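You operate a simulated robot arm through the tools that you are given. There is no shell and no other tool. Be economical: measure what you need, move in short steps, check, and stop when the job is done.

You are at the controls of a simulated robot arm. One attempt, no reset.

## Task
Put things in order on the worktop by the window wall. At the end: the paint brush with yellow grip stands where the orange paint pot stood; the pink balm tin stands on top of the cream pack of plain cards; the white mallet with brown grip stands where the pink balm tin stood; the orange paint pot stands where the white mallet with brown grip stood; whatever was shut is shut again. Leave all else as you found it, and nothing knocked over.
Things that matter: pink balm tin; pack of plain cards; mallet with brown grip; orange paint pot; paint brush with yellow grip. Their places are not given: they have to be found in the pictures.

Only the result counts: the job must be done as asked and must still hold three seconds after the hand-in. Knocking over, shifting, dropping, spilling or breaking anything else fails it.

## Robot
A 7-joint arm with a two-finger parallel gripper, fixed in place. Base frame: the origin is at the foot of the arm, x ahead of it, y to its left, z up; the work surface is at about z = 0.9. Readings come in m, degrees, newtons and seconds.
With the tool pointing down near the work surface it reaches from about 0.3 to 0.68 m from the base axis. Its first joint turns from -66.0 to 66.0 degrees. Payload 1.57 kg.
The tool frame sits at the grasp point between the pads (the TCP): z along the fingers, y along the line on which they close. The tips reach 0.03 m beyond it. Largest opening 0.11 m; finger width 0.024, thickness 0.012; the body of the gripper, 0.048 by 0.112 m, starts 0.078 m behind the TCP.
Orientation is that of the tool frame in the base frame, as a unit quaternion [x, y, z, w]. With the fingers straight down and closing along the base's y, the tool's x points along the base's -x, its y along +y and its z along -z.

## Interface
- The arm moves only by the tool play_rows. Its argument "deltas" is text: rows parted by semicolons, each of 7 numbers parted by spaces: the turn, a rotation vector about the tool's x, y, z in units of 180 degrees (1.0 is 180 degrees), then the shift along the tool's x, y, z in units of 100 mm (1.0 is 100 mm), then the gripper command, from -1 (shut) to 1 (fully open), values between in proportion. In form: ax ay az dx dy dz jaw; .... A call has 1 to 12 rows; each row is the pose to reach, as a shift and turn from the pose commanded when the call began, along the tool's axes at that moment. A call with a number of a shift or a turn outside -1 to 1 is refused whole. A row lasts 0.2 s, in which the tool goes at most 0.05 m and 8.6 degrees; a call with a longer step from one row to the next is refused whole, and so is a gripper value outside its range. Where a pose cannot be reached the arm comes as near as it can. A force on the tool above 40 N (or 10 N above the force at the start of the call, whichever is more), or a blocked arm, ends the call early, and 0.2 s more pass. The fingers move at their own pace (about 0.108 m/s each) and stop on an object; they squeeze with about 31 N. The grip force told is the motor's: it shows also when the fingers shut on nothing. Time passes only in rows, and 0.2 s behind the last, so rows that repeat a pose let the fingers close. The reply holds the time, the measured pose of the TCP, the force on the tool along the base axes, the opening and the grip force, in the units named above and with some noise, and new pictures: "views" is both (left out), scene, wrist or none.
- Cameras (640 x 400 px; columns grow to the right, rows downward): "scene" is fixed at [0.1563, -0.3832, 1.4166]; the picture's right is [0.84, -0.54, 0.00], its down [-0.25, -0.39, -0.89] and it looks along [0.48, 0.75, -0.46] (base axes); focal length 318 px, centre (320, 200). "wrist" rides on the gripper at [0.07, 0.016, -0.141] in the tool frame; the picture's right is [-0.23, 0.97, 0.00], its down [-0.85, -0.20, -0.48] and it looks along [-0.47, -0.11, 0.88] (tool axes); focal length 222 px, centre (320, 200).
- pixel_to_xyz(camera, pixels): for up to 12 pixels [column, row] of the newest picture of that camera ("zoom" is the newest enlarged one), the place [x, y, z] in the base frame of the surface seen there, good to about 0.002 m. No time passes.
- inspect(camera, box): a new picture of the part [left, top, right, bottom] of that camera's present view, enlarged. No time passes.
- job_done(): hands the job in; it is judged then, once.

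Work in short steps. Measure before you move; look again where a grasp or a placing could have gone wrong, and mend it. You have 80 turns and 170 pictures in all, those below and enlarged ones among them. Open the gripper and draw the arm clear of the work before you hand the job in, unless the task says otherwise; then end with one line.

The tools are called as name(argument=value, ...) on one line, values as JSON. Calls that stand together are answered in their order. play_rows: Moves the arm, as the interface text tells. Its arguments: {"type":"object","properties":{"deltas":{"type":"string"},"views":{"type":"string","enum":["both","scene","wrist","none"]}},"required":["deltas"]} The other tools are called the same way: pixel_to_xyz (camera, pixels) gives the place of the surface under pixels of a picture; inspect (camera, box) takes an enlarged picture of a part of a camera's view; job_done () hands the job in.

At the start:

```text
time: 0.0
eef_pos: [0.352, 0.2232, 1.1606]
tcp_rot: [0.0, 1.0, 0.0, 0.001]
wrist_force: [0.1, -0.4, 0.0]
width: 0.1102
grip_force: 0.1
```

scene: 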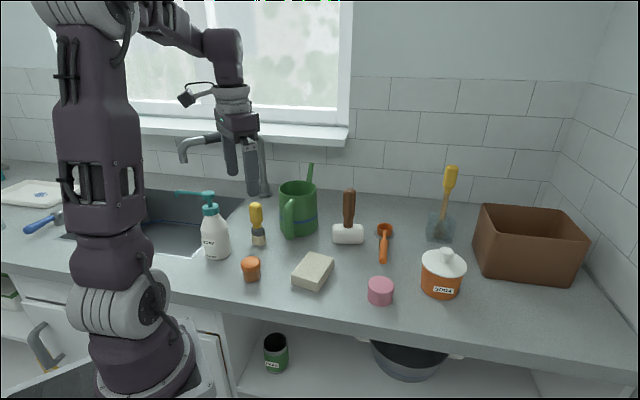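
wrist: 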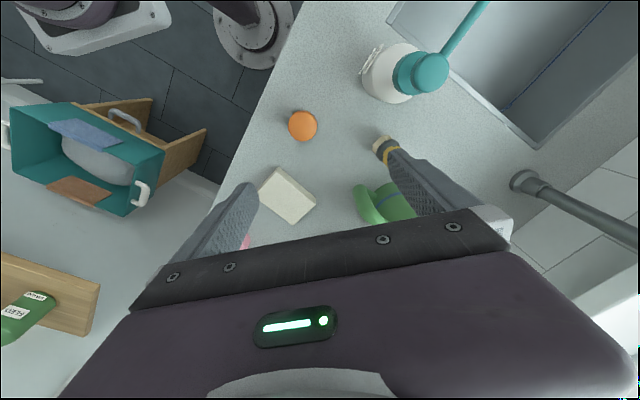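

The scene shows a brush candidate at (257,225), a second yellow-handled tool in a glass at (449,190), an orange pot at (251,268) and an orange "2004" jar at (442,272). I'll zoom in on these.

inspect(camera="scene", box=[180, 170, 340, 310])

inspect(camera="scene", box=[320, 160, 500, 310])

pixel_to_xyz(camera="scene", pixels=[[257, 208], [259, 240], [251, 262], [252, 275], [313, 263], [312, 280], [380, 283], [381, 297], [349, 195], [348, 229], [348, 238], [449, 170]])

```text
2.86 times, centred on (260, 240) of scene
```

zoom: 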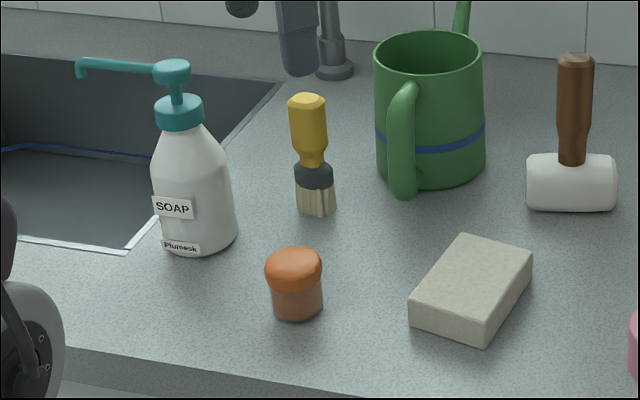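

```text
2.67 times, centred on (410, 235) of scene
```

zoom: 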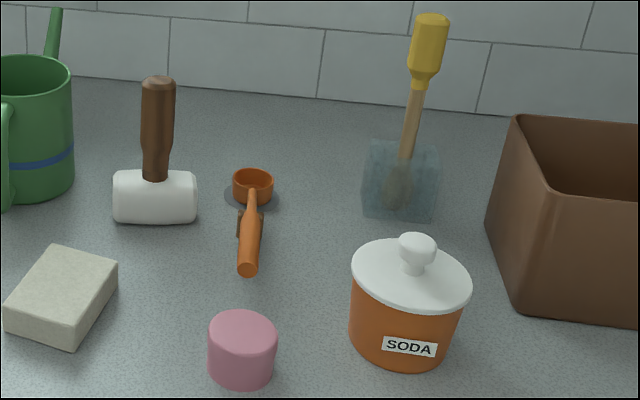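

```text
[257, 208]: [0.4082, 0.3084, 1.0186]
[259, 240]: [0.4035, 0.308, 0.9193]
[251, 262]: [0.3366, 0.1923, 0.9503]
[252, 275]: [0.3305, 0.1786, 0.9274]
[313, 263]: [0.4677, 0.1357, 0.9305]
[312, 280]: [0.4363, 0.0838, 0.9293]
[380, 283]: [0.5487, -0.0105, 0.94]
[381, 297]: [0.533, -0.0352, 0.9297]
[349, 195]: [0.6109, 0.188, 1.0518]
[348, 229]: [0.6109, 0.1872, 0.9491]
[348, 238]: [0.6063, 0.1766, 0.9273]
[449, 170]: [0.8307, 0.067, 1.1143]
```

The standing brush at (257,225) is reachable, while the one in the glass is out of reach. I'll check the remaining areas for look-alikes and see the top view more closely.

inspect(camera="wrist", box=[0, 60, 220, 360])

inspect(camera="wrist", box=[220, 80, 440, 230])

inspect(camera="scene", box=[220, 240, 480, 400])

```text
1.33 times, centred on (110, 210) of wrist
```

zoom: 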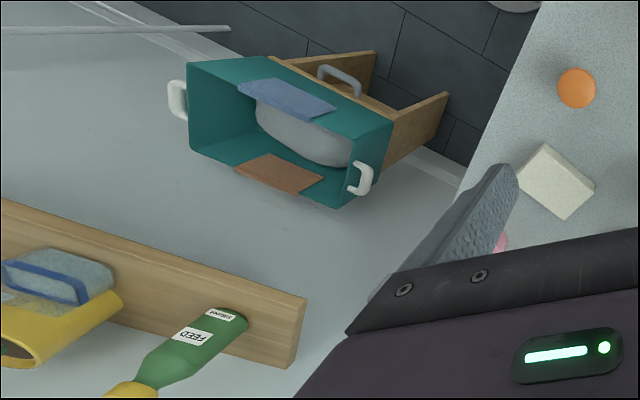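

```text
2.67 times, centred on (330, 155) of wrist
```

zoom: 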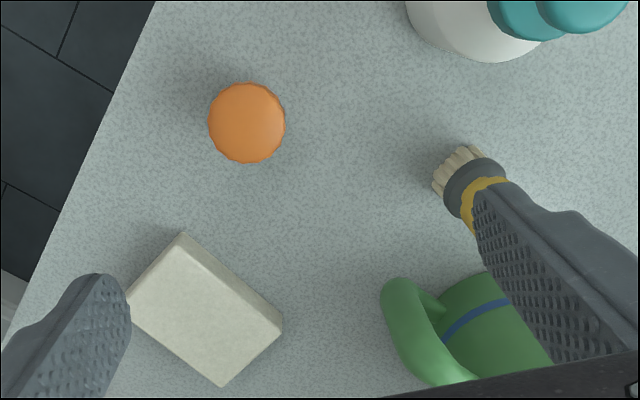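

```text
2.46 times, centred on (350, 320) of scene
```

zoom: 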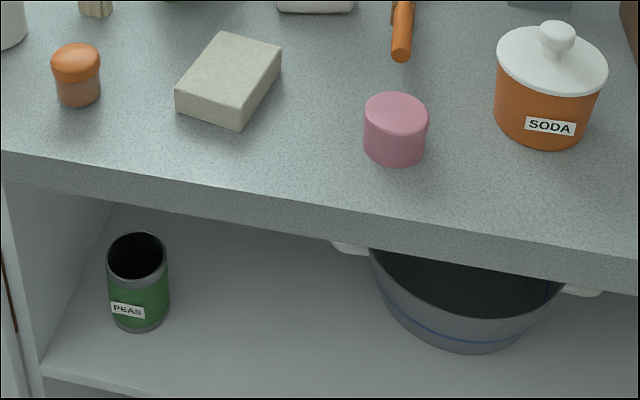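

Everything is identified, so next I'm measuring the outlines: the wrist view for the pot and cards, the scene view for the tin, mallet and brush.

pixel_to_xyz(camera="wrist", pixels=[[302, 125], [291, 125], [313, 125], [302, 114], [302, 137], [283, 169], [262, 193], [316, 203], [296, 223], [290, 195], [381, 142], [330, 160]])

pixel_to_xyz(camera="scene", pixels=[[380, 278], [370, 283], [391, 283], [380, 288], [369, 295], [391, 297], [335, 231], [361, 231], [335, 240], [361, 240], [348, 224], [348, 191]])

pixel_to_xyz(camera="scene", pixels=[[253, 206], [261, 206], [257, 204], [257, 220], [252, 232], [262, 232], [254, 243], [263, 243], [345, 200], [353, 200], [343, 262], [398, 230]])

```text
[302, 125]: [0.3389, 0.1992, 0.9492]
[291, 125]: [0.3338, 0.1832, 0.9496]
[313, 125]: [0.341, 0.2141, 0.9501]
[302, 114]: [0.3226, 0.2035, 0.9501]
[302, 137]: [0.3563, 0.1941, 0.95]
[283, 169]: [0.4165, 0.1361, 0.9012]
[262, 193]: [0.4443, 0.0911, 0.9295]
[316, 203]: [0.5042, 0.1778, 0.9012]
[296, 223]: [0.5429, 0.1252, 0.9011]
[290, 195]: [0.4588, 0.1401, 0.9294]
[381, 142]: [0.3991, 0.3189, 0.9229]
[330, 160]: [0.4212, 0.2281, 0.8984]
```

```text
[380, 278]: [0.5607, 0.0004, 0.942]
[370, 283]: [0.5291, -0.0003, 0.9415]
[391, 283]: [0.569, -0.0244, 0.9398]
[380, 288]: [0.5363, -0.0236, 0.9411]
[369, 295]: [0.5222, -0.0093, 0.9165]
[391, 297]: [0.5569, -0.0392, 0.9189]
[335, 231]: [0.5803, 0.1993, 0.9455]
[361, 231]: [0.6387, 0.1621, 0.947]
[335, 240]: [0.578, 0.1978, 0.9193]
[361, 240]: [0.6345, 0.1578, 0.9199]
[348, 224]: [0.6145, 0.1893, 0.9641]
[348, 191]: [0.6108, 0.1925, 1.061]
```

```text
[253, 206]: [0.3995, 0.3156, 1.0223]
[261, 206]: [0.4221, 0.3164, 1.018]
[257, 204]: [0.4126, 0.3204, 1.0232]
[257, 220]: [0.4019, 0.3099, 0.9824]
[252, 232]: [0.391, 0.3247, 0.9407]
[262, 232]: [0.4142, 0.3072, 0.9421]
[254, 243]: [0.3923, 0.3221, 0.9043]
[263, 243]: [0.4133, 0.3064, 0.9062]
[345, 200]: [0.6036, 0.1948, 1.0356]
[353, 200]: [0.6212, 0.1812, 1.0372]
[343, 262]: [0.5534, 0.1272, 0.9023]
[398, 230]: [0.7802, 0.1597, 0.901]
```

The tin is at about (0.549,-0.012), top z 0.941. The pot is at (0.339,0.199), the mallet at about (0.616,0.195) and the brush at about (0.408,0.316). I'm moving towards the tin, passing over the cards.

play_rows(deltas="0 0 0 -0.33 -0.33 0 1; 0 0 0 -0.67 -0.67 0 1; 0 0 0 -1 -1 0 1; 0 0 0 -1 -1 0 1", views="wrist")

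pixel_to_xyz(camera="scene", pixels=[[384, 262], [430, 280], [317, 257], [328, 262], [320, 290], [293, 272]])

```text
time: 1.0
eef_pos: [0.4518, 0.1247, 1.1618]
tcp_rot: [0.0, 1.0, -0.001, 0.0]
wrist_force: [0.2, 0.0, 0.1]
width: 0.1101
grip_force: 0.1
```

wrist: 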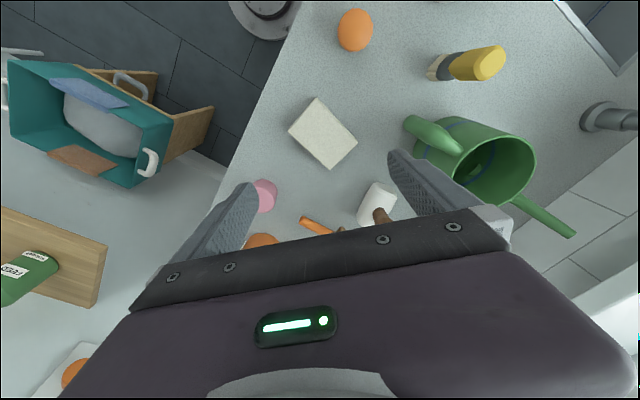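

```text
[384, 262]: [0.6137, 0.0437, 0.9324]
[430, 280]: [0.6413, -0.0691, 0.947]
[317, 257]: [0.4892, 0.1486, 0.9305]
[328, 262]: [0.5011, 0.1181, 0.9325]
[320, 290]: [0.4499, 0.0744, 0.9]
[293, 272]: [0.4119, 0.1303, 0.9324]
```

The cards are clear in the wrist view around (322,134). I'm zooming in on them and measuring the corners.

inspect(camera="wrist", box=[240, 80, 400, 180])

pixel_to_xyz(camera="wrist", pixels=[[318, 101], [291, 129], [355, 141], [332, 165], [323, 134], [355, 30], [487, 65], [488, 50], [476, 62], [500, 63], [485, 77]])

```text
4.00 times, centred on (320, 130) of wrist
```

zoom: 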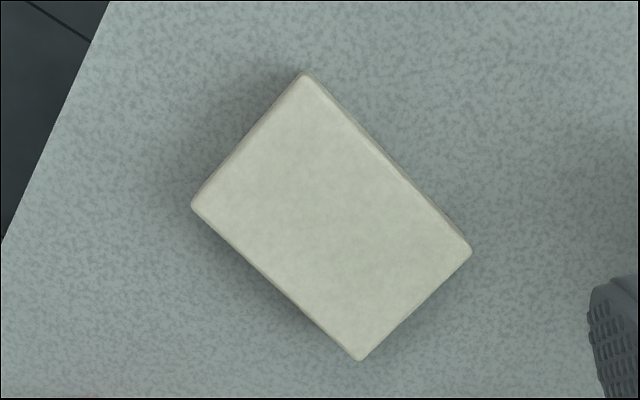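

```text
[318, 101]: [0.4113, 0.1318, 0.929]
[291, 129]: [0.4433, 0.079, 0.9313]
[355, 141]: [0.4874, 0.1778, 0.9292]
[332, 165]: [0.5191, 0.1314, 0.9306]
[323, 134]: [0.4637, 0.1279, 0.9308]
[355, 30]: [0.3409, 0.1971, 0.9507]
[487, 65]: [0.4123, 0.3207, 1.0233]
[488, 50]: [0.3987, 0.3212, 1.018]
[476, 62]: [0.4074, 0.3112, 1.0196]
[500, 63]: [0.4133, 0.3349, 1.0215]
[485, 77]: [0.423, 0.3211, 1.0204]
```

The card centre is (0.465,0.130,0.930) and the brush axis is about (0.411,0.321). Now I'm going over the tin.

play_rows(deltas="0 0 0 -0.32 -0.33 0 1; 0 0 0 -0.64 -0.66 0 1; 0 0 0 -0.97 -1 0 1; 0 0 0 -0.97 -1 0 1", views="wrist")

```text
time: 2.0
eef_pos: [0.5504, 0.0247, 1.1615]
tcp_rot: [0.0, 1.0, 0.001, 0.0]
wrist_force: [-0.7, 0.4, 0.0]
width: 0.11
grip_force: 0.1
```

wrist: 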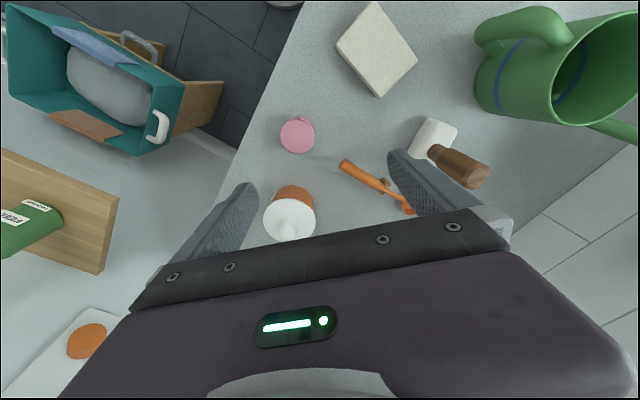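

The tin shows at (297,134). I'm measuring its rim and the mallet.

pixel_to_xyz(camera="wrist", pixels=[[297, 133], [282, 133], [313, 133], [297, 119], [297, 147], [474, 173], [436, 124], [424, 152], [415, 146], [347, 168], [280, 192], [454, 130]])

inspect(camera="wrist", box=[260, 80, 500, 230])

```text
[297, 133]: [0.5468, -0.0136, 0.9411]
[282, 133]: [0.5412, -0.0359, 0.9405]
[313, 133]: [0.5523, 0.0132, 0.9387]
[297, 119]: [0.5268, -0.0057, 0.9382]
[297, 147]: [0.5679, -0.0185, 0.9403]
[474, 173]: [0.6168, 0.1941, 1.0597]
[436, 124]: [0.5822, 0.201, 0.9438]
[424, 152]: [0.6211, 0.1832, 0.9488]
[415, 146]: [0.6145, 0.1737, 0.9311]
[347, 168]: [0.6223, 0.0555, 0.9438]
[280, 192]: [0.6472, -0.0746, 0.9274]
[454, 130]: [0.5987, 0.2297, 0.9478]
```

```text
2.67 times, centred on (380, 155) of wrist
```

zoom: 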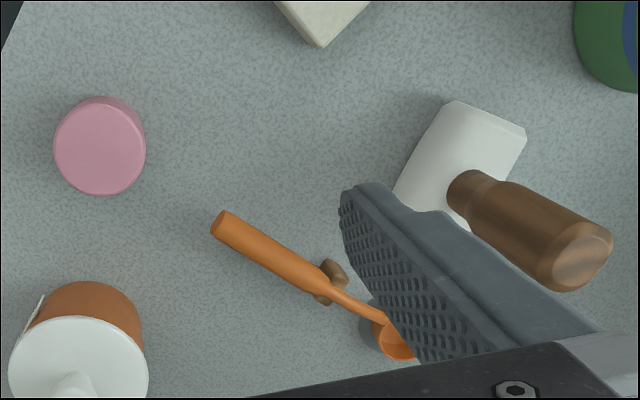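

The tin is centred at about (0.548,-0.012) with radius 0.024, and nothing is near the finger paths. I'm aligning over it and descending.

play_rows(deltas="0 0 0 0.01 -0.35 0 1; 0 0 0 0.01 -0.35 0.45 1; 0 0 0 0.01 -0.35 0.9 1; 0 0 0 0.01 -0.35 1 1; 0 0 0 0.01 -0.35 1 1", views="none")

play_rows(deltas="0 0 0 0 0 0.45 1; 0 0 0 0 0 0.85 1; 0 0 0 0 0 0.85 1", views="both")

```text
time: 3.2
eef_pos: [0.5466, -0.0132, 1.0617]
tcp_rot: [0.0, 1.0, 0.0, 0.0]
wrist_force: [-0.8, -1.1, 0.2]
width: 0.1102
grip_force: 0.1
```

```text
time: 4.0
eef_pos: [0.5493, -0.0131, 0.9742]
tcp_rot: [0.001, 1.0, 0.0, -0.001]
wrist_force: [-0.8, -0.7, 0.1]
width: 0.1098
grip_force: 0.1
```

scene: 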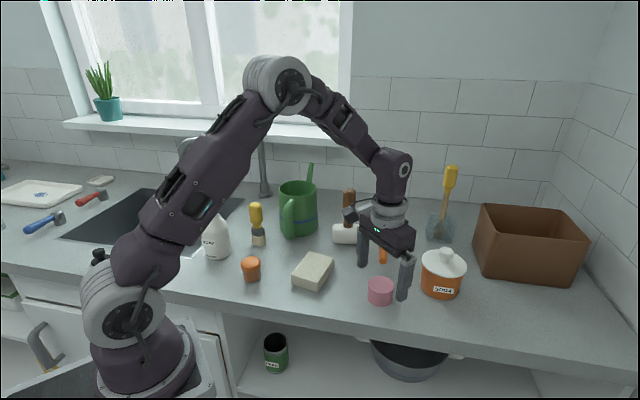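
wrist: 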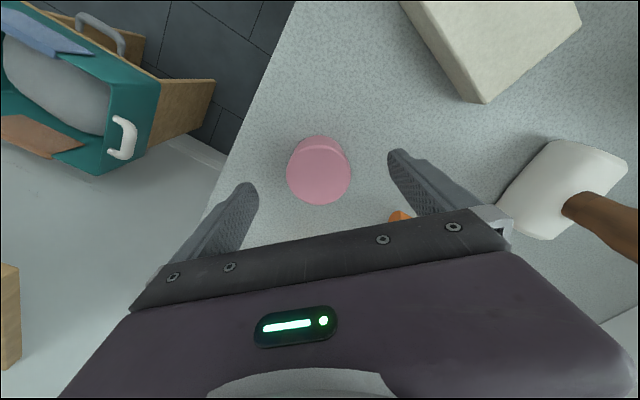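

The fingers straddle the tin. One last check of the tin's centre before I lower and close.

pixel_to_xyz(camera="wrist", pixels=[[318, 170], [288, 172], [350, 172], [319, 146], [319, 203]])

play_rows(deltas="0 0 0 0 0 0.35 1; 0 0 0 0 0 0.35 -1; 0 0 0 0 0 0.35 -1; 0 0 0 0 0 0.35 -1; 0 0 0 0 0 0.35 -1", views="both")

```text
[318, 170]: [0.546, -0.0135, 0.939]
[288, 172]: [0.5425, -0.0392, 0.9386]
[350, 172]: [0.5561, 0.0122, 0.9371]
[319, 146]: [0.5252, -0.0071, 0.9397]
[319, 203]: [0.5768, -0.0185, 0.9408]
```

```text
time: 5.2
eef_pos: [0.548, -0.0117, 0.9393]
tcp_rot: [0.0, 1.0, 0.0, 0.0]
wrist_force: [0.3, -1.0, -0.8]
width: 0.0547
grip_force: 31.0
```

scene: 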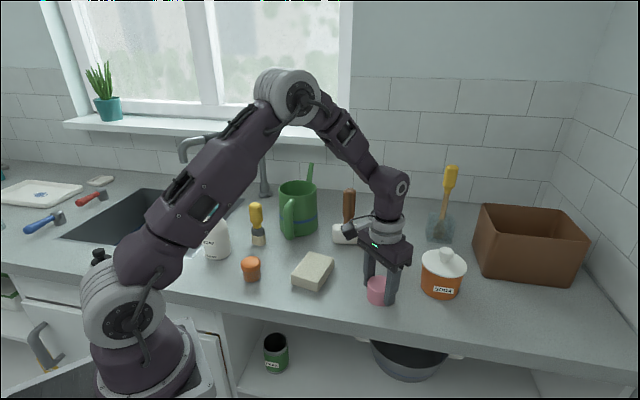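
wrist: 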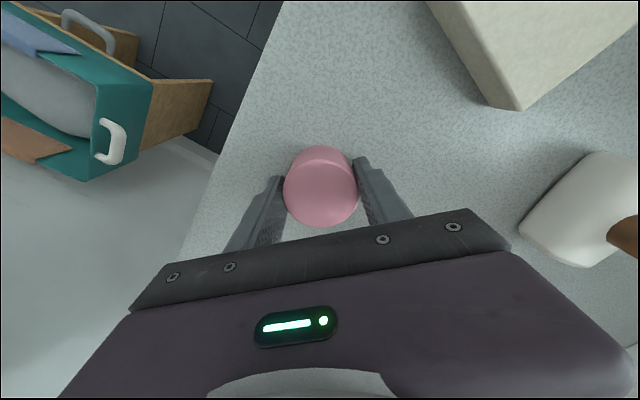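

The tin is gripped at width 0.0547 and 31 N. Now I'm lifting it and moving towards the cards.

play_rows(deltas="0 0 0 0 0 -0.4 -1; 0 0 0 0 0 -0.8 -1; 0 0 0 0.2 0.33 -0.8 -1; 0 0 0 0.4 0.66 -0.8 -1; 0 0 0 0.6 1 -0.8 -1; 0 0 0 0.6 1 -0.8 -1", views="none")

play_rows(deltas="0 0 0 0.23 0.42 0 -1; 0 0 0 0.23 0.42 0 -1; 0 0 0 0.23 0.42 0 -1", views="both")

```text
time: 6.6
eef_pos: [0.4855, 0.0889, 1.0216]
tcp_rot: [0.0, 1.0, -0.001, -0.001]
wrist_force: [0.7, -0.4, -0.9]
width: 0.0543
grip_force: 30.7
```

```text
time: 7.4
eef_pos: [0.4638, 0.1327, 1.0227]
tcp_rot: [0.0, 1.0, 0.0, 0.0]
wrist_force: [0.6, -0.5, -0.8]
width: 0.0544
grip_force: 30.9
```

scene: 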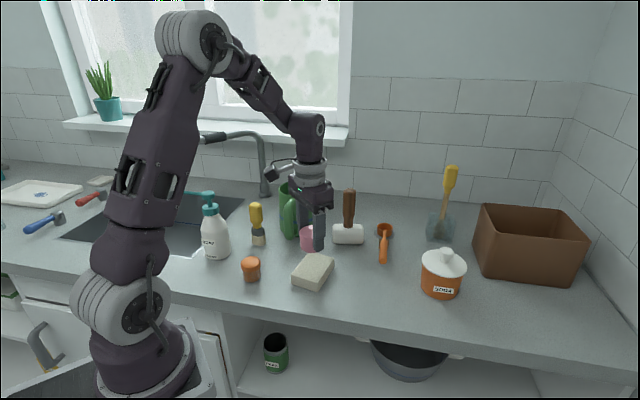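
wrist: 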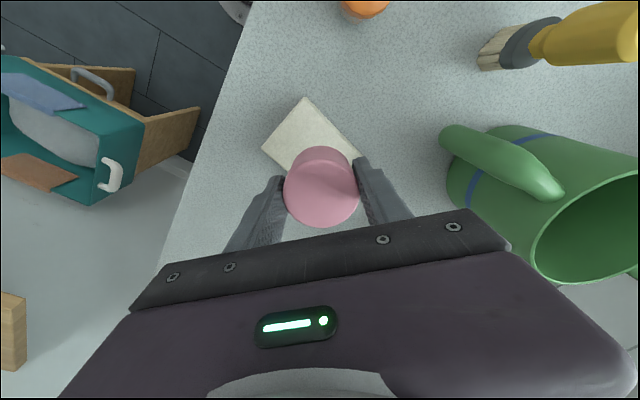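

The tin hangs over the pack, centred to within 2 mm. I'm lowering it 49 mm to contact and then opening moderately.

play_rows(deltas="0 0 0 0.01 -0.01 0.25 -1; 0 0 0 0.01 -0.01 0.42 -1; 0 0 0 0.01 -0.01 0.48 -1; 0 0 0 0.01 -0.01 0.5 -1; 0 0 0 0.01 -0.01 0.5 -1", views="both")

```text
time: 8.6
eef_pos: [0.4637, 0.129, 0.9722]
tcp_rot: [0.0, 1.0, 0.0, 0.0]
wrist_force: [-0.3, 0.5, -1.6]
width: 0.0544
grip_force: 30.5
```

scene: 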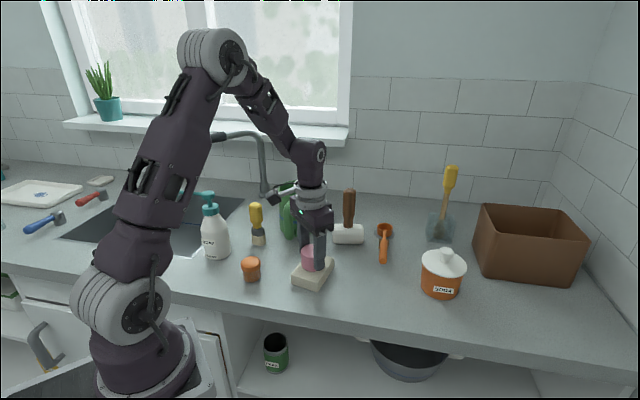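
wrist: 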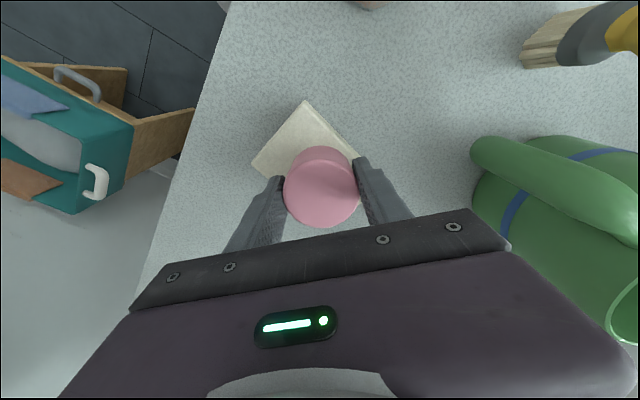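

The tin is about 1 mm above or touching the cards. I'll lower 1 mm more, open to about 0.08 and rise slowly.

play_rows(deltas="0 0 0 0 0 0.01 -1; 0 0 0 0 0 0.01 0.45; 0 0 0 0 0 0.01 0.45; 0 0 0 0 0 -0.2 0.45; 0 0 0 0 0 -0.5 0.45; 0 0 0 0 0 -0.95 0.45; 0 0 0 0 0 -0.95 1", views="both")

```text
time: 10.2
eef_pos: [0.463, 0.1301, 1.0644]
tcp_rot: [0.001, 1.0, 0.0, 0.0]
wrist_force: [0.2, 0.0, 0.1]
width: 0.1102
grip_force: 0.1
```

scene: 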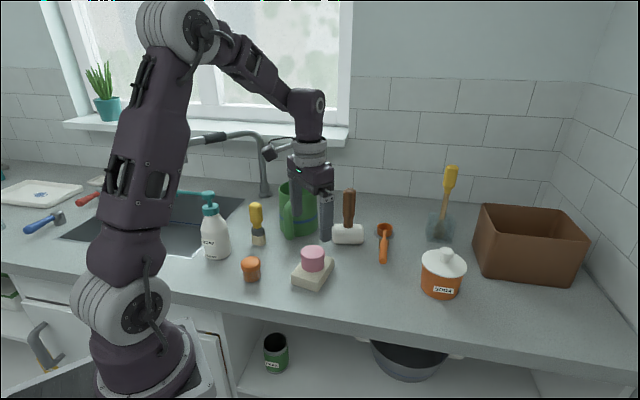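
wrist: 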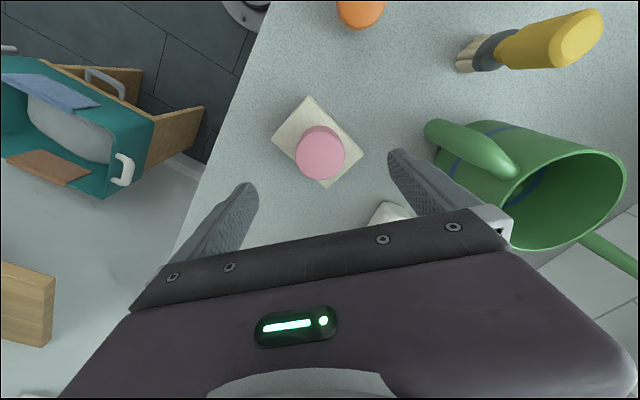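

The tin sits centred on the pack at wrist (320,153). Before going for the mallet I'm measuring the mug, spout and handle extents.

pixel_to_xyz(camera="scene", pixels=[[310, 166], [314, 190], [316, 205], [315, 228], [300, 183], [349, 191], [345, 215], [353, 215], [349, 215], [339, 232], [358, 232]])

pixel_to_xyz(camera="wrist", pixels=[[620, 190], [560, 242], [520, 165], [610, 250], [320, 152], [297, 152], [343, 152], [318, 130], [320, 176]])

```text
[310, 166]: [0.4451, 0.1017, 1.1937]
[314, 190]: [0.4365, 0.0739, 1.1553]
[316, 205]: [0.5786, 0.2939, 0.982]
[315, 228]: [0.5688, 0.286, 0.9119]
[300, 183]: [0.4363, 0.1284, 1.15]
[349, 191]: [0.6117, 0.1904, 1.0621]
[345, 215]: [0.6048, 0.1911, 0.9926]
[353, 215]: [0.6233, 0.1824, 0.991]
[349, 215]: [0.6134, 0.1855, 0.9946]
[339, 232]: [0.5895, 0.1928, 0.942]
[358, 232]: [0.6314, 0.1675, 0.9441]
```

```text
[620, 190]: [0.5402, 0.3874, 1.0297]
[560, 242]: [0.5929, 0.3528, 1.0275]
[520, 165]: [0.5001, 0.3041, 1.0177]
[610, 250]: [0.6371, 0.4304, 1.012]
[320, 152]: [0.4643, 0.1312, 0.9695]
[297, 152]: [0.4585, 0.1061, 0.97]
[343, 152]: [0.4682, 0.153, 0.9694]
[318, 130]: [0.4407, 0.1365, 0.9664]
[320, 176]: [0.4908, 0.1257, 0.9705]
```

The mug is clear of the planned finger positions, and the mallet handle axis is about (0.618,0.195) with its top at 1.062. I'm rising and moving over it.

play_rows(deltas="0 0 0 0 0 -0.45 0.3; 0 0 0 0 0 -0.8 0.3; 0 0 0 -0.4 0.2 -0.8 0.3; 0 0 0 -0.8 0.4 -0.8 0.3; 0 0 0 -1 0.65 -0.8 0.3; 0 0 0 -1 0.65 -0.8 0.3", views="none")

play_rows(deltas="0 0 0 -0.3 0 0 0.3; 0 0 0 -0.54 0 0 0.3; 0 0 0 -0.54 0 0 0.3", views="both")

```text
time: 11.6
eef_pos: [0.563, 0.1956, 1.1452]
tcp_rot: [0.0, 1.0, 0.0, 0.0]
wrist_force: [-0.3, 0.1, -0.6]
width: 0.0716
grip_force: 0.1
```

```text
time: 12.4
eef_pos: [0.5971, 0.1962, 1.1442]
tcp_rot: [0.001, 1.0, 0.001, 0.0]
wrist_force: [-0.1, -0.9, -0.1]
width: 0.0713
grip_force: 0.1
out of reach, approached as far as the arm can: row 2, 3
```

scene: 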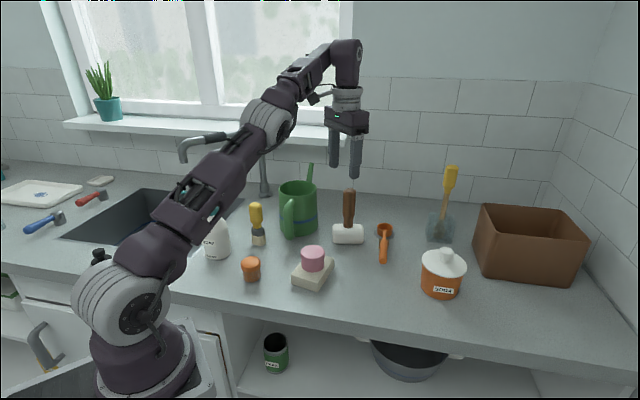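
wrist: 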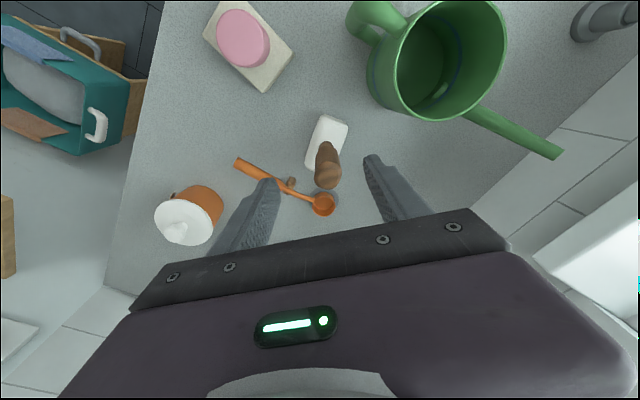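

At this height the reach ends at x≈0.597, but the fingers straddle the handle in y. I'm descending, where the reach grows, and then reading the pose.

play_rows(deltas="0 0 0 0 0 0.3 0.3; 0 0 0 0 0 0.6 0.3; 0 0 0 0 0 0.9 0.3; 0 0 0 0 0 0.9 0.3", views="both")

```text
time: 13.4
eef_pos: [0.5978, 0.1945, 1.0541]
tcp_rot: [0.0, 1.0, 0.0, 0.0]
wrist_force: [0.2, -0.2, -0.6]
width: 0.0716
grip_force: 0.0
```

scene: 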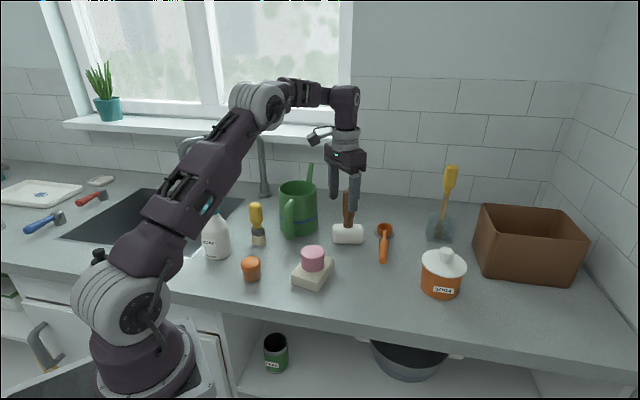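
wrist: 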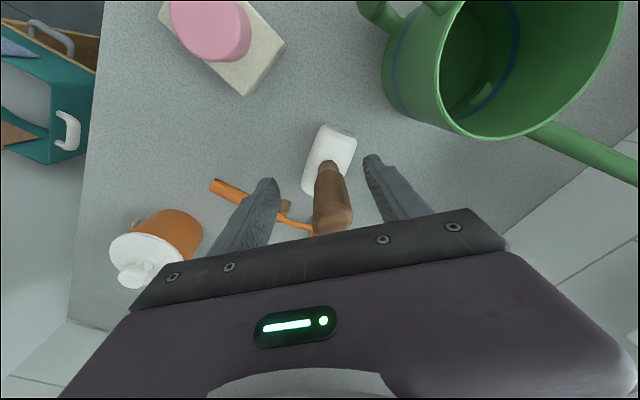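

The handle is between the fingers. I'm moving 21 mm forward and down to z≈1.008, keeping the gripper body above the handle top.

play_rows(deltas="0 0 0 -0.1 0.01 0.25 0.3; 0 0 0 -0.21 0.01 0.46 0.3; 0 0 0 -0.21 0.01 0.46 0.3", views="both")

```text
time: 14.2
eef_pos: [0.62, 0.1937, 1.0089]
tcp_rot: [0.001, 1.0, 0.0, -0.001]
wrist_force: [-0.2, 0.6, -0.2]
width: 0.0714
grip_force: 0.0
```

scene: 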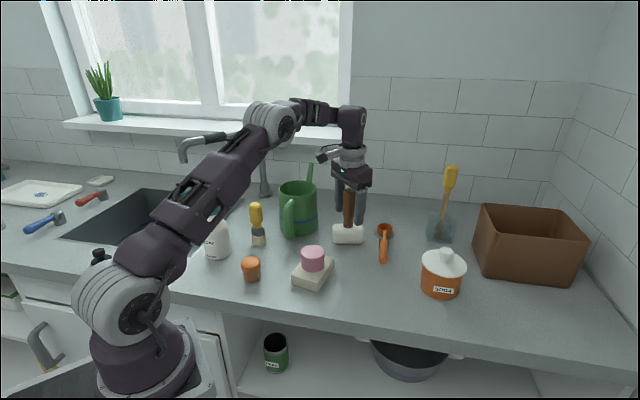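
wrist: 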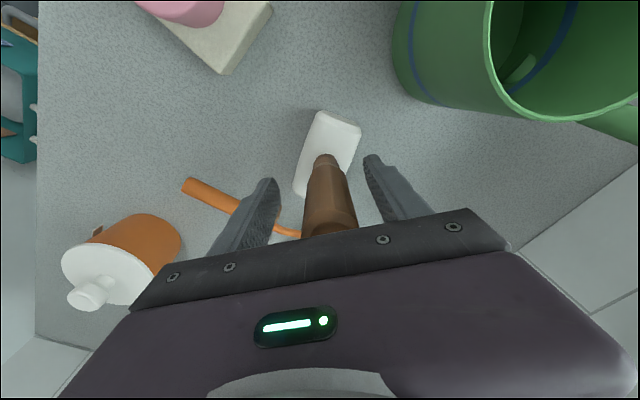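

I'm in position. I'll measure the head and handle base for a precise mallet centre, then close.

pixel_to_xyz(camera="wrist", pixels=[[322, 112], [359, 128], [296, 192], [326, 155], [327, 165], [330, 200], [310, 150], [345, 160]])

play_rows(deltas="0 0 0 0 0 0 -1; 0 0 0 0 0 0 -1; 0 0 0 0 0 0 -1", views="both")

```text
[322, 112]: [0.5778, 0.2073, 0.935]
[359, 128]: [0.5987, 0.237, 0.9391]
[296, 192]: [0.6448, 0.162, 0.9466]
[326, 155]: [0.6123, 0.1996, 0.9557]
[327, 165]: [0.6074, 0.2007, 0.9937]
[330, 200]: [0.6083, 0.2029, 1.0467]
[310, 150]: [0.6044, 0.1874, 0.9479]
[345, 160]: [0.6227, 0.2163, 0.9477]
```

```text
time: 15.0
eef_pos: [0.6198, 0.1941, 1.0083]
tcp_rot: [0.0, 1.0, 0.0, 0.0]
wrist_force: [-0.4, 0.2, 0.1]
width: 0.0417
grip_force: 31.2
```

scene: 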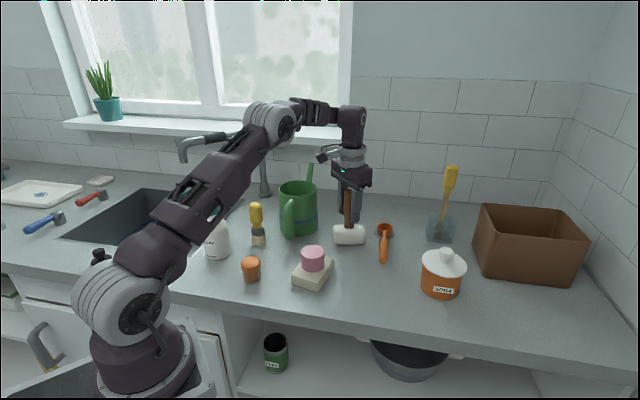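
wrist: 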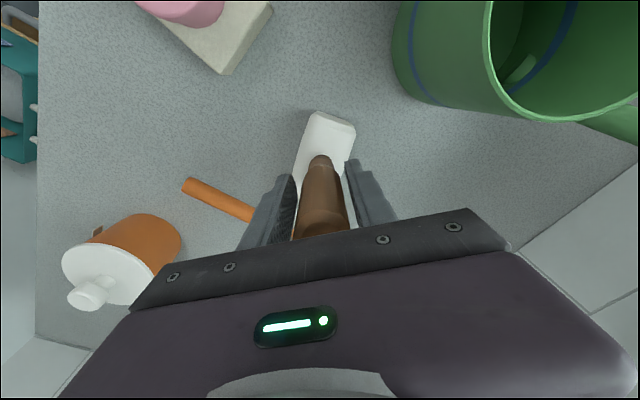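

It closed at 0.0417, wider than I expected for the handle. I'm inspecting the grip.

inspect(camera="wrist", box=[230, 90, 420, 250])

inspect(camera="scene", box=[310, 150, 410, 260])

pixel_to_xyz(camera="wrist", pixels=[[316, 113], [354, 126], [319, 158], [310, 200], [322, 200], [334, 200], [294, 185], [350, 165]])

```text
2.50 times, centred on (325, 170) of wrist
```

zoom: 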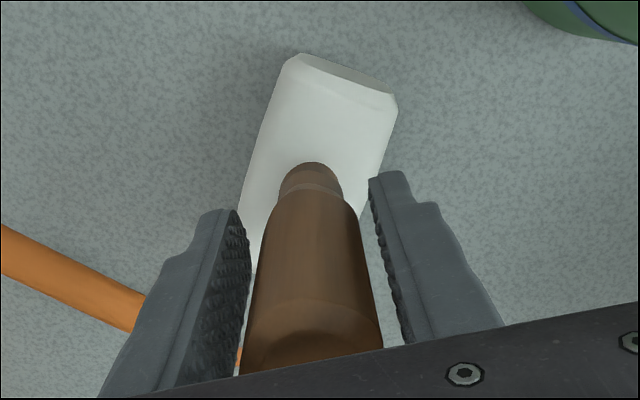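

```text
3.64 times, centred on (360, 205) of scene
```

zoom: 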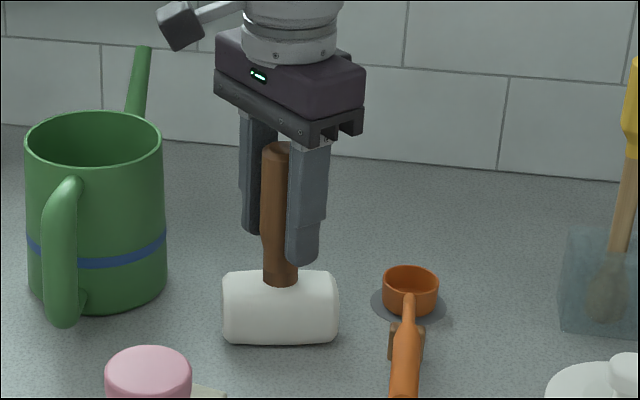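

```text
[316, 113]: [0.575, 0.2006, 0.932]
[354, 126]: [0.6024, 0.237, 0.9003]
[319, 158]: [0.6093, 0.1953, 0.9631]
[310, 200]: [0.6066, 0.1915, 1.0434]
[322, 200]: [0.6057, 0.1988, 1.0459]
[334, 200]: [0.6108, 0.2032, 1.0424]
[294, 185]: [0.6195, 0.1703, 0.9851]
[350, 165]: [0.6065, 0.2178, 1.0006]
```

The mallet moved a few mm when the grip centred it. Its original centre, from the head corners, was about (0.620,0.199), and it now sits on the TCP. I'll do a test lift.

play_rows(deltas="0 0 0 0 0 -0.1 -1; 0 0 0 0 0 -0.3 -1; 0 0 0 0 0 -0.3 -1", views="both")

```text
time: 15.8
eef_pos: [0.6186, 0.193, 1.0377]
tcp_rot: [0.001, 1.0, 0.0, -0.001]
wrist_force: [-0.4, 0.0, -1.6]
width: 0.0413
grip_force: 31.4
```

scene: 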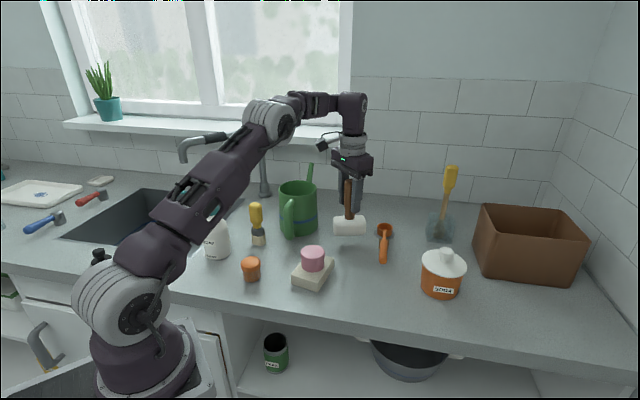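
wrist: 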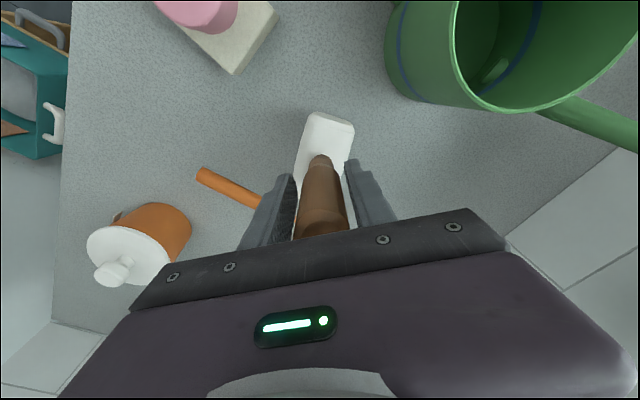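

It lifts cleanly and stays upright. I'm raising a further 40 mm and carrying it towards the tin's old place.

play_rows(deltas="0 0 0 0 0 -0.3 -1; 0 0 0 0.1 -0.1 -0.45 -1; 0 0 0 0.25 -0.4 -0.45 -1; 0 0 0 0.35 -0.7 -0.45 -1; 0 0 0 0.35 -1 -0.45 -1; 0 0 0 0.35 -1 -0.45 -1", views="none")

play_rows(deltas="0 0 0 0.1 -0.33 0 -1; 0 0 0 0.25 -0.66 0 -1; 0 0 0 0.35 -1 0 -1; 0 0 0 0.35 -1 0 -1; 0 0 0 0.35 -1 0 -1", views="both")

```text
time: 17.2
eef_pos: [0.5823, 0.095, 1.0829]
tcp_rot: [0.0, 1.0, 0.0, 0.001]
wrist_force: [0.4, 0.3, -2.7]
width: 0.0288
grip_force: 30.7
```

```text
time: 18.4
eef_pos: [0.5483, -0.0073, 1.0824]
tcp_rot: [0.0, 1.0, 0.0, 0.0]
wrist_force: [0.5, -0.5, -2.9]
width: 0.0288
grip_force: 31.3
```

scene: 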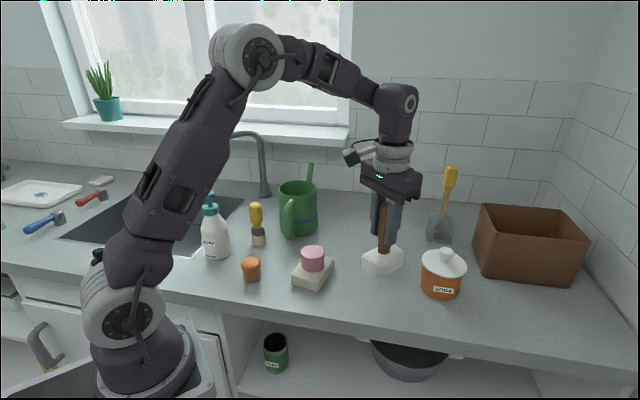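
wrist: 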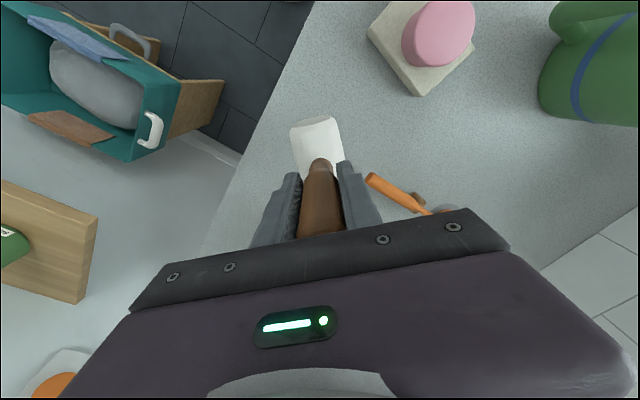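

The width dropped to 0.0288, so the square handle turned flat into the jaws and the head now lies roughly along x. I'm checking tilt and slip.

inspect(camera="scene", box=[330, 180, 450, 300])

pixel_to_xyz(camera="scene", pixels=[[364, 262], [366, 270], [383, 262], [400, 253], [400, 261], [384, 246], [383, 235], [383, 210], [384, 270]])

pixel_to_xyz(camera="wrist", pixels=[[293, 130], [335, 120], [296, 165], [342, 160], [320, 163], [315, 140], [321, 185], [320, 215]])

```text
3.33 times, centred on (390, 240) of scene
```

zoom: 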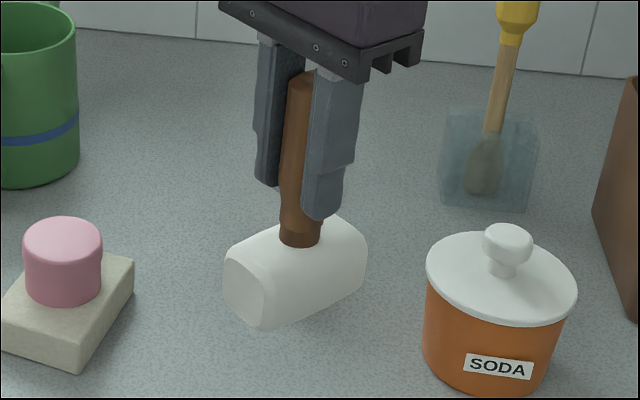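

```text
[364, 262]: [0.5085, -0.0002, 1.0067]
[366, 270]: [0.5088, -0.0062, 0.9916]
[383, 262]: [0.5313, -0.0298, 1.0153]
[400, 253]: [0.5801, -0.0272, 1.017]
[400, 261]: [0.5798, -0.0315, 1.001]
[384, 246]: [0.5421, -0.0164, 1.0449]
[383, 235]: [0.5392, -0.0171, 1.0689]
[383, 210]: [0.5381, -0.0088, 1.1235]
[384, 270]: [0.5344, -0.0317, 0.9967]
```

```text
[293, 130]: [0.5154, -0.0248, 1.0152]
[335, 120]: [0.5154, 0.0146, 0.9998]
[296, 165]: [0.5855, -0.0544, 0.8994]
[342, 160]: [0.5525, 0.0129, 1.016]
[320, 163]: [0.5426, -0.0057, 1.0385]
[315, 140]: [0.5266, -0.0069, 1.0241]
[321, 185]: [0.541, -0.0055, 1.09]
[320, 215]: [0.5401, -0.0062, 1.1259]
```

The mallet is nearly vertical with little slip. I'm shifting 6 mm in -y and lowering most of the way.

play_rows(deltas="0 0 0 -0.01 -0.06 0.2 -1; 0 0 0 -0.01 -0.06 0.45 -1; 0 0 0 -0.01 -0.06 0.6 -1; 0 0 0 -0.01 -0.06 0.67 -1; 0 0 0 -0.01 -0.06 0.67 -1", views="both")

inspect(camera="scene", box=[330, 200, 450, 320])

```text
time: 19.6
eef_pos: [0.5515, -0.0111, 1.0172]
tcp_rot: [0.0, 1.0, 0.0, -0.001]
wrist_force: [-0.1, -0.4, -2.5]
width: 0.0288
grip_force: 31.3
```

scene: 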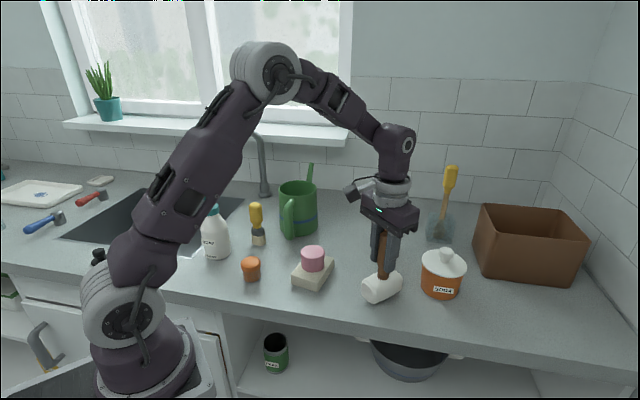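
wrist: 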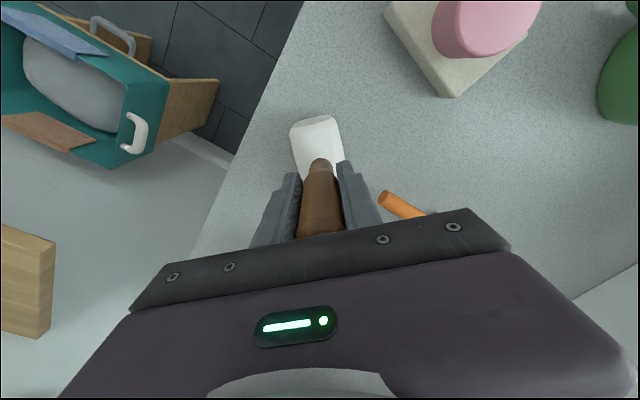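

```text
3.33 times, centred on (390, 260) of scene
```

zoom: 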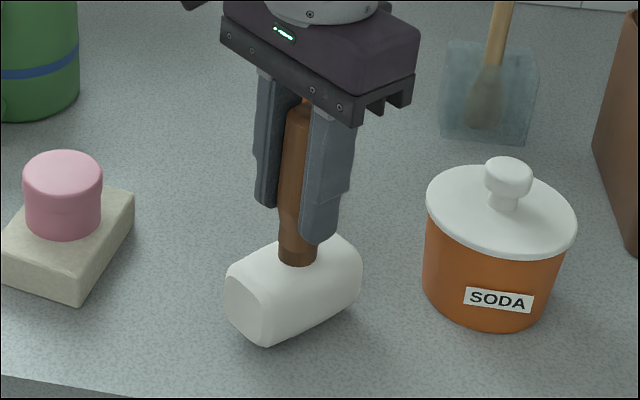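

About 8 mm remain. I'm lowering slowly and watching the force.

play_rows(deltas="0 0 0 0 0 0.03 -1; 0 0 0 0 0 0.06 -1; 0 0 0 0 0 0.075 -1; 0 0 0 0 0 0.075 -1", views="none")

pixel_to_xyz(camera="scene", pixels=[[364, 290], [372, 303], [401, 285], [383, 297], [383, 275]])

```text
time: 20.6
eef_pos: [0.5512, -0.0122, 1.0099]
tcp_rot: [0.0, 1.0, 0.0, 0.001]
wrist_force: [-5.5, 4.8, 21.5]
width: 0.0289
grip_force: 30.9
```

```text
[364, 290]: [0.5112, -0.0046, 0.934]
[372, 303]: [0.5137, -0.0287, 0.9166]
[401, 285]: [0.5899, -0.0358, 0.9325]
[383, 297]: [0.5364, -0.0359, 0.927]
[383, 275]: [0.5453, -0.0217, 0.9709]
```

It's in contact with the table (21 N). I'll ease up 1 mm, release, and look before retracting.

play_rows(deltas="0 0 0 0 0 -0.012 -1; 0 0 0 0 0 -0.012 -1; 0 0 0 0 0 -0.012 -0.3; 0 0 0 0 0 -0.012 0.3; 0 0 0 0 0 -0.012 0.3", views="both")

inspect(camera="scene", box=[330, 200, 450, 320])

```text
time: 21.8
eef_pos: [0.5519, -0.0133, 1.011]
tcp_rot: [-0.001, 1.0, 0.0, 0.0]
wrist_force: [-0.2, 0.6, 0.3]
width: 0.0718
grip_force: 0.1
```

scene: 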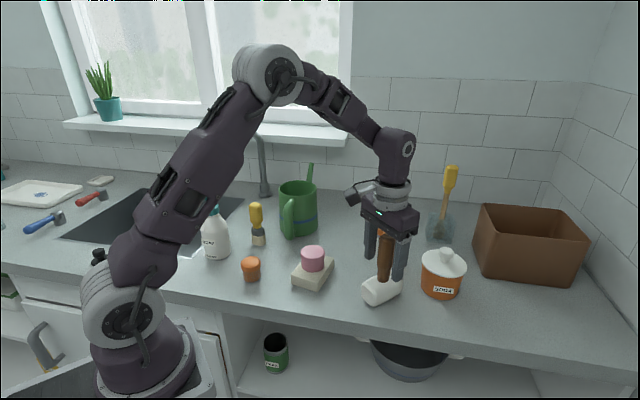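
wrist: 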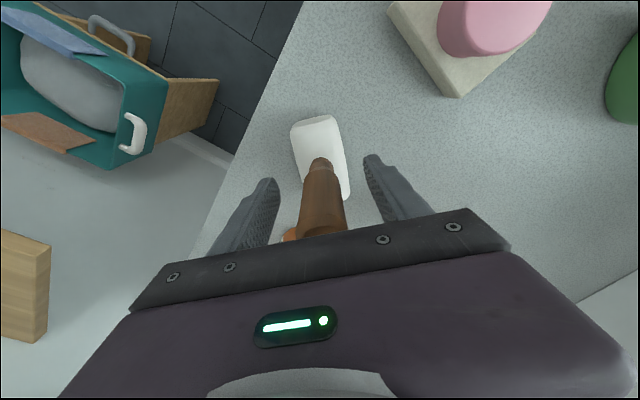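

```text
3.33 times, centred on (390, 260) of scene
```

zoom: 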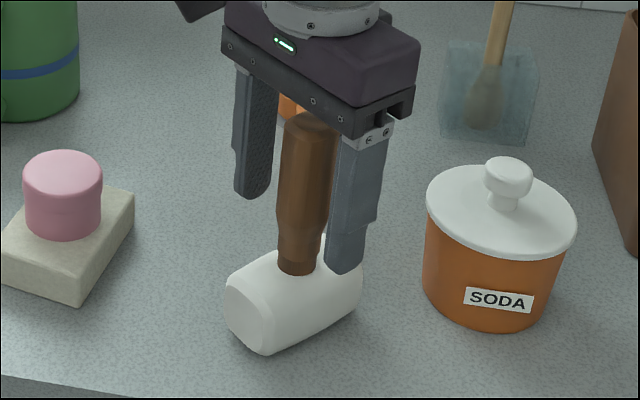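

The mallet stands upright on its own. I'm retracting straight up and heading towards the pot.

play_rows(deltas="0 0 0 0 0 -0.3 0.3; 0 0 0 0 0 -0.65 0.3; 0 0 0 0 0 -1 0.3; 0 0 0 0 0 -1 0.3", views="both")

inspect(camera="scene", box=[330, 200, 450, 320])

```text
time: 22.8
eef_pos: [0.5523, -0.0149, 1.1114]
tcp_rot: [0.0, 1.0, 0.0, -0.001]
wrist_force: [0.8, 0.1, -0.1]
width: 0.0715
grip_force: 0.1
```

scene: 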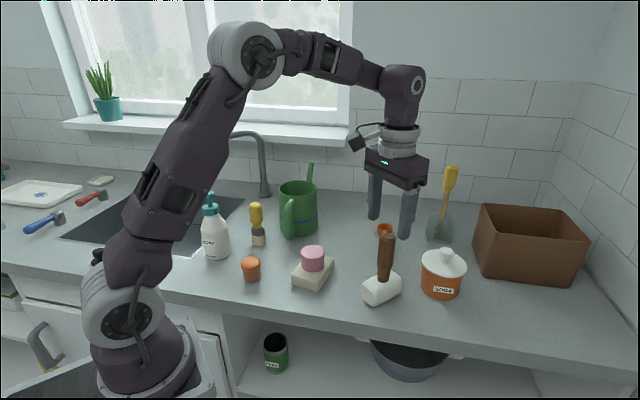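
wrist: 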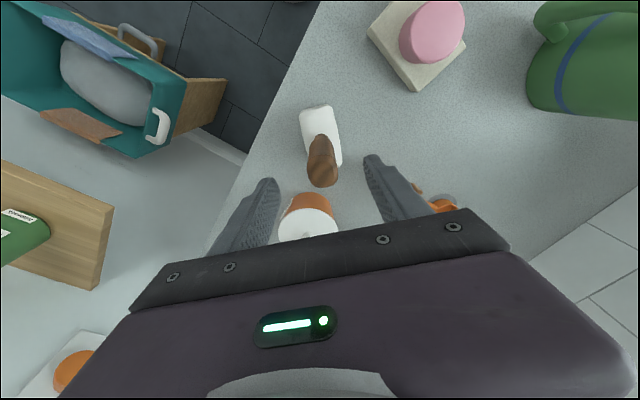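

```text
3.33 times, centred on (390, 260) of scene
```

zoom: 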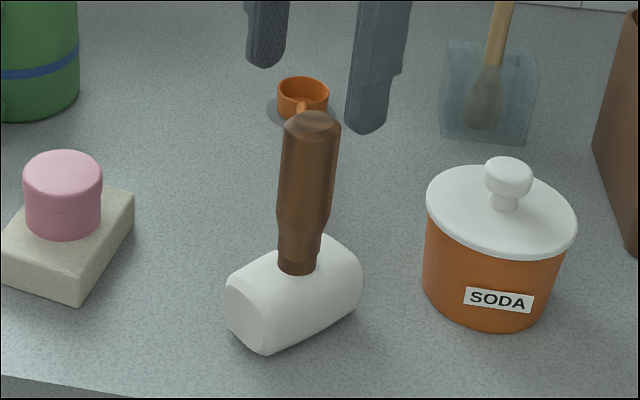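

The mallet stands well. Next I'm checking its handle-top position and travelling to the pot in two hops.

pixel_to_xyz(camera="wrist", pixels=[[322, 178], [302, 112], [330, 107], [342, 160]])

play_rows(deltas="0 0 0 0.33 0.33 0 0.5; 0 0 0 0.66 0.66 0 0.5; 0 0 0 1 1 0 0.5; 0 0 0 1 1 0 0.5", views="none")

play_rows(deltas="0 0 0 0.33 0.33 0 0.5; 0 0 0 0.66 0.66 0 0.5; 0 0 0 1 1 0 0.5; 0 0 0 1 1 0 0.5", views="wrist")

```text
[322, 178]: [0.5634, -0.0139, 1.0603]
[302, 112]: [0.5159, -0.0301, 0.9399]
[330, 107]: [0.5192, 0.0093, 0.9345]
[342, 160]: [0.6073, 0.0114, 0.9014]
```

```text
time: 23.8
eef_pos: [0.4499, 0.0878, 1.11]
tcp_rot: [0.0, 1.0, 0.0, 0.0]
wrist_force: [0.8, 0.3, 0.1]
width: 0.0823
grip_force: 0.1
```

```text
time: 24.8
eef_pos: [0.3512, 0.187, 1.1079]
tcp_rot: [0.0, 1.0, 0.0, 0.0]
wrist_force: [0.3, -1.2, 0.7]
width: 0.0823
grip_force: 0.0
```

wrist: 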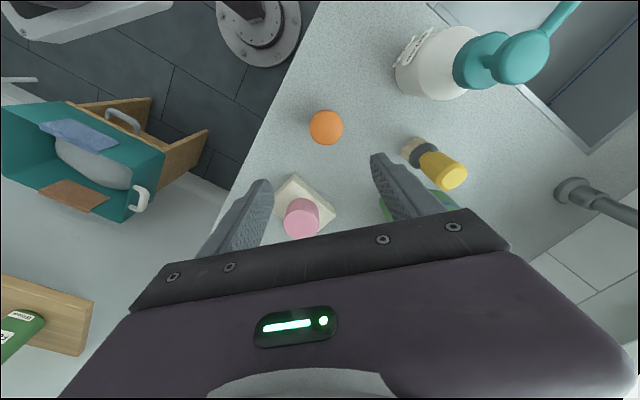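

The mallet is within about 7 mm of the tin's old centre. Now I'm measuring the pot at wrist (326,127), plus the soap bottle and brush for clearance.

pixel_to_xyz(camera="wrist", pixels=[[326, 127], [309, 127], [343, 127], [326, 110], [326, 144], [399, 85], [408, 155], [450, 172], [445, 160], [437, 170], [464, 172], [450, 187]])

```text
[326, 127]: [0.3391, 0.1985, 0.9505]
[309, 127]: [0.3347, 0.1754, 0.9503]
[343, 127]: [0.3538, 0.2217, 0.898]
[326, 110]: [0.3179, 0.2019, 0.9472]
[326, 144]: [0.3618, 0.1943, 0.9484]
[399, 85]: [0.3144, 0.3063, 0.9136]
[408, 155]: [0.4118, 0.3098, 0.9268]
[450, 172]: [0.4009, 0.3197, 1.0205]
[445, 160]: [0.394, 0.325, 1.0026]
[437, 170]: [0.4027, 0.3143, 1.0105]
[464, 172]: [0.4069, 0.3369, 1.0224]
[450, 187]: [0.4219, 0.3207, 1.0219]
```

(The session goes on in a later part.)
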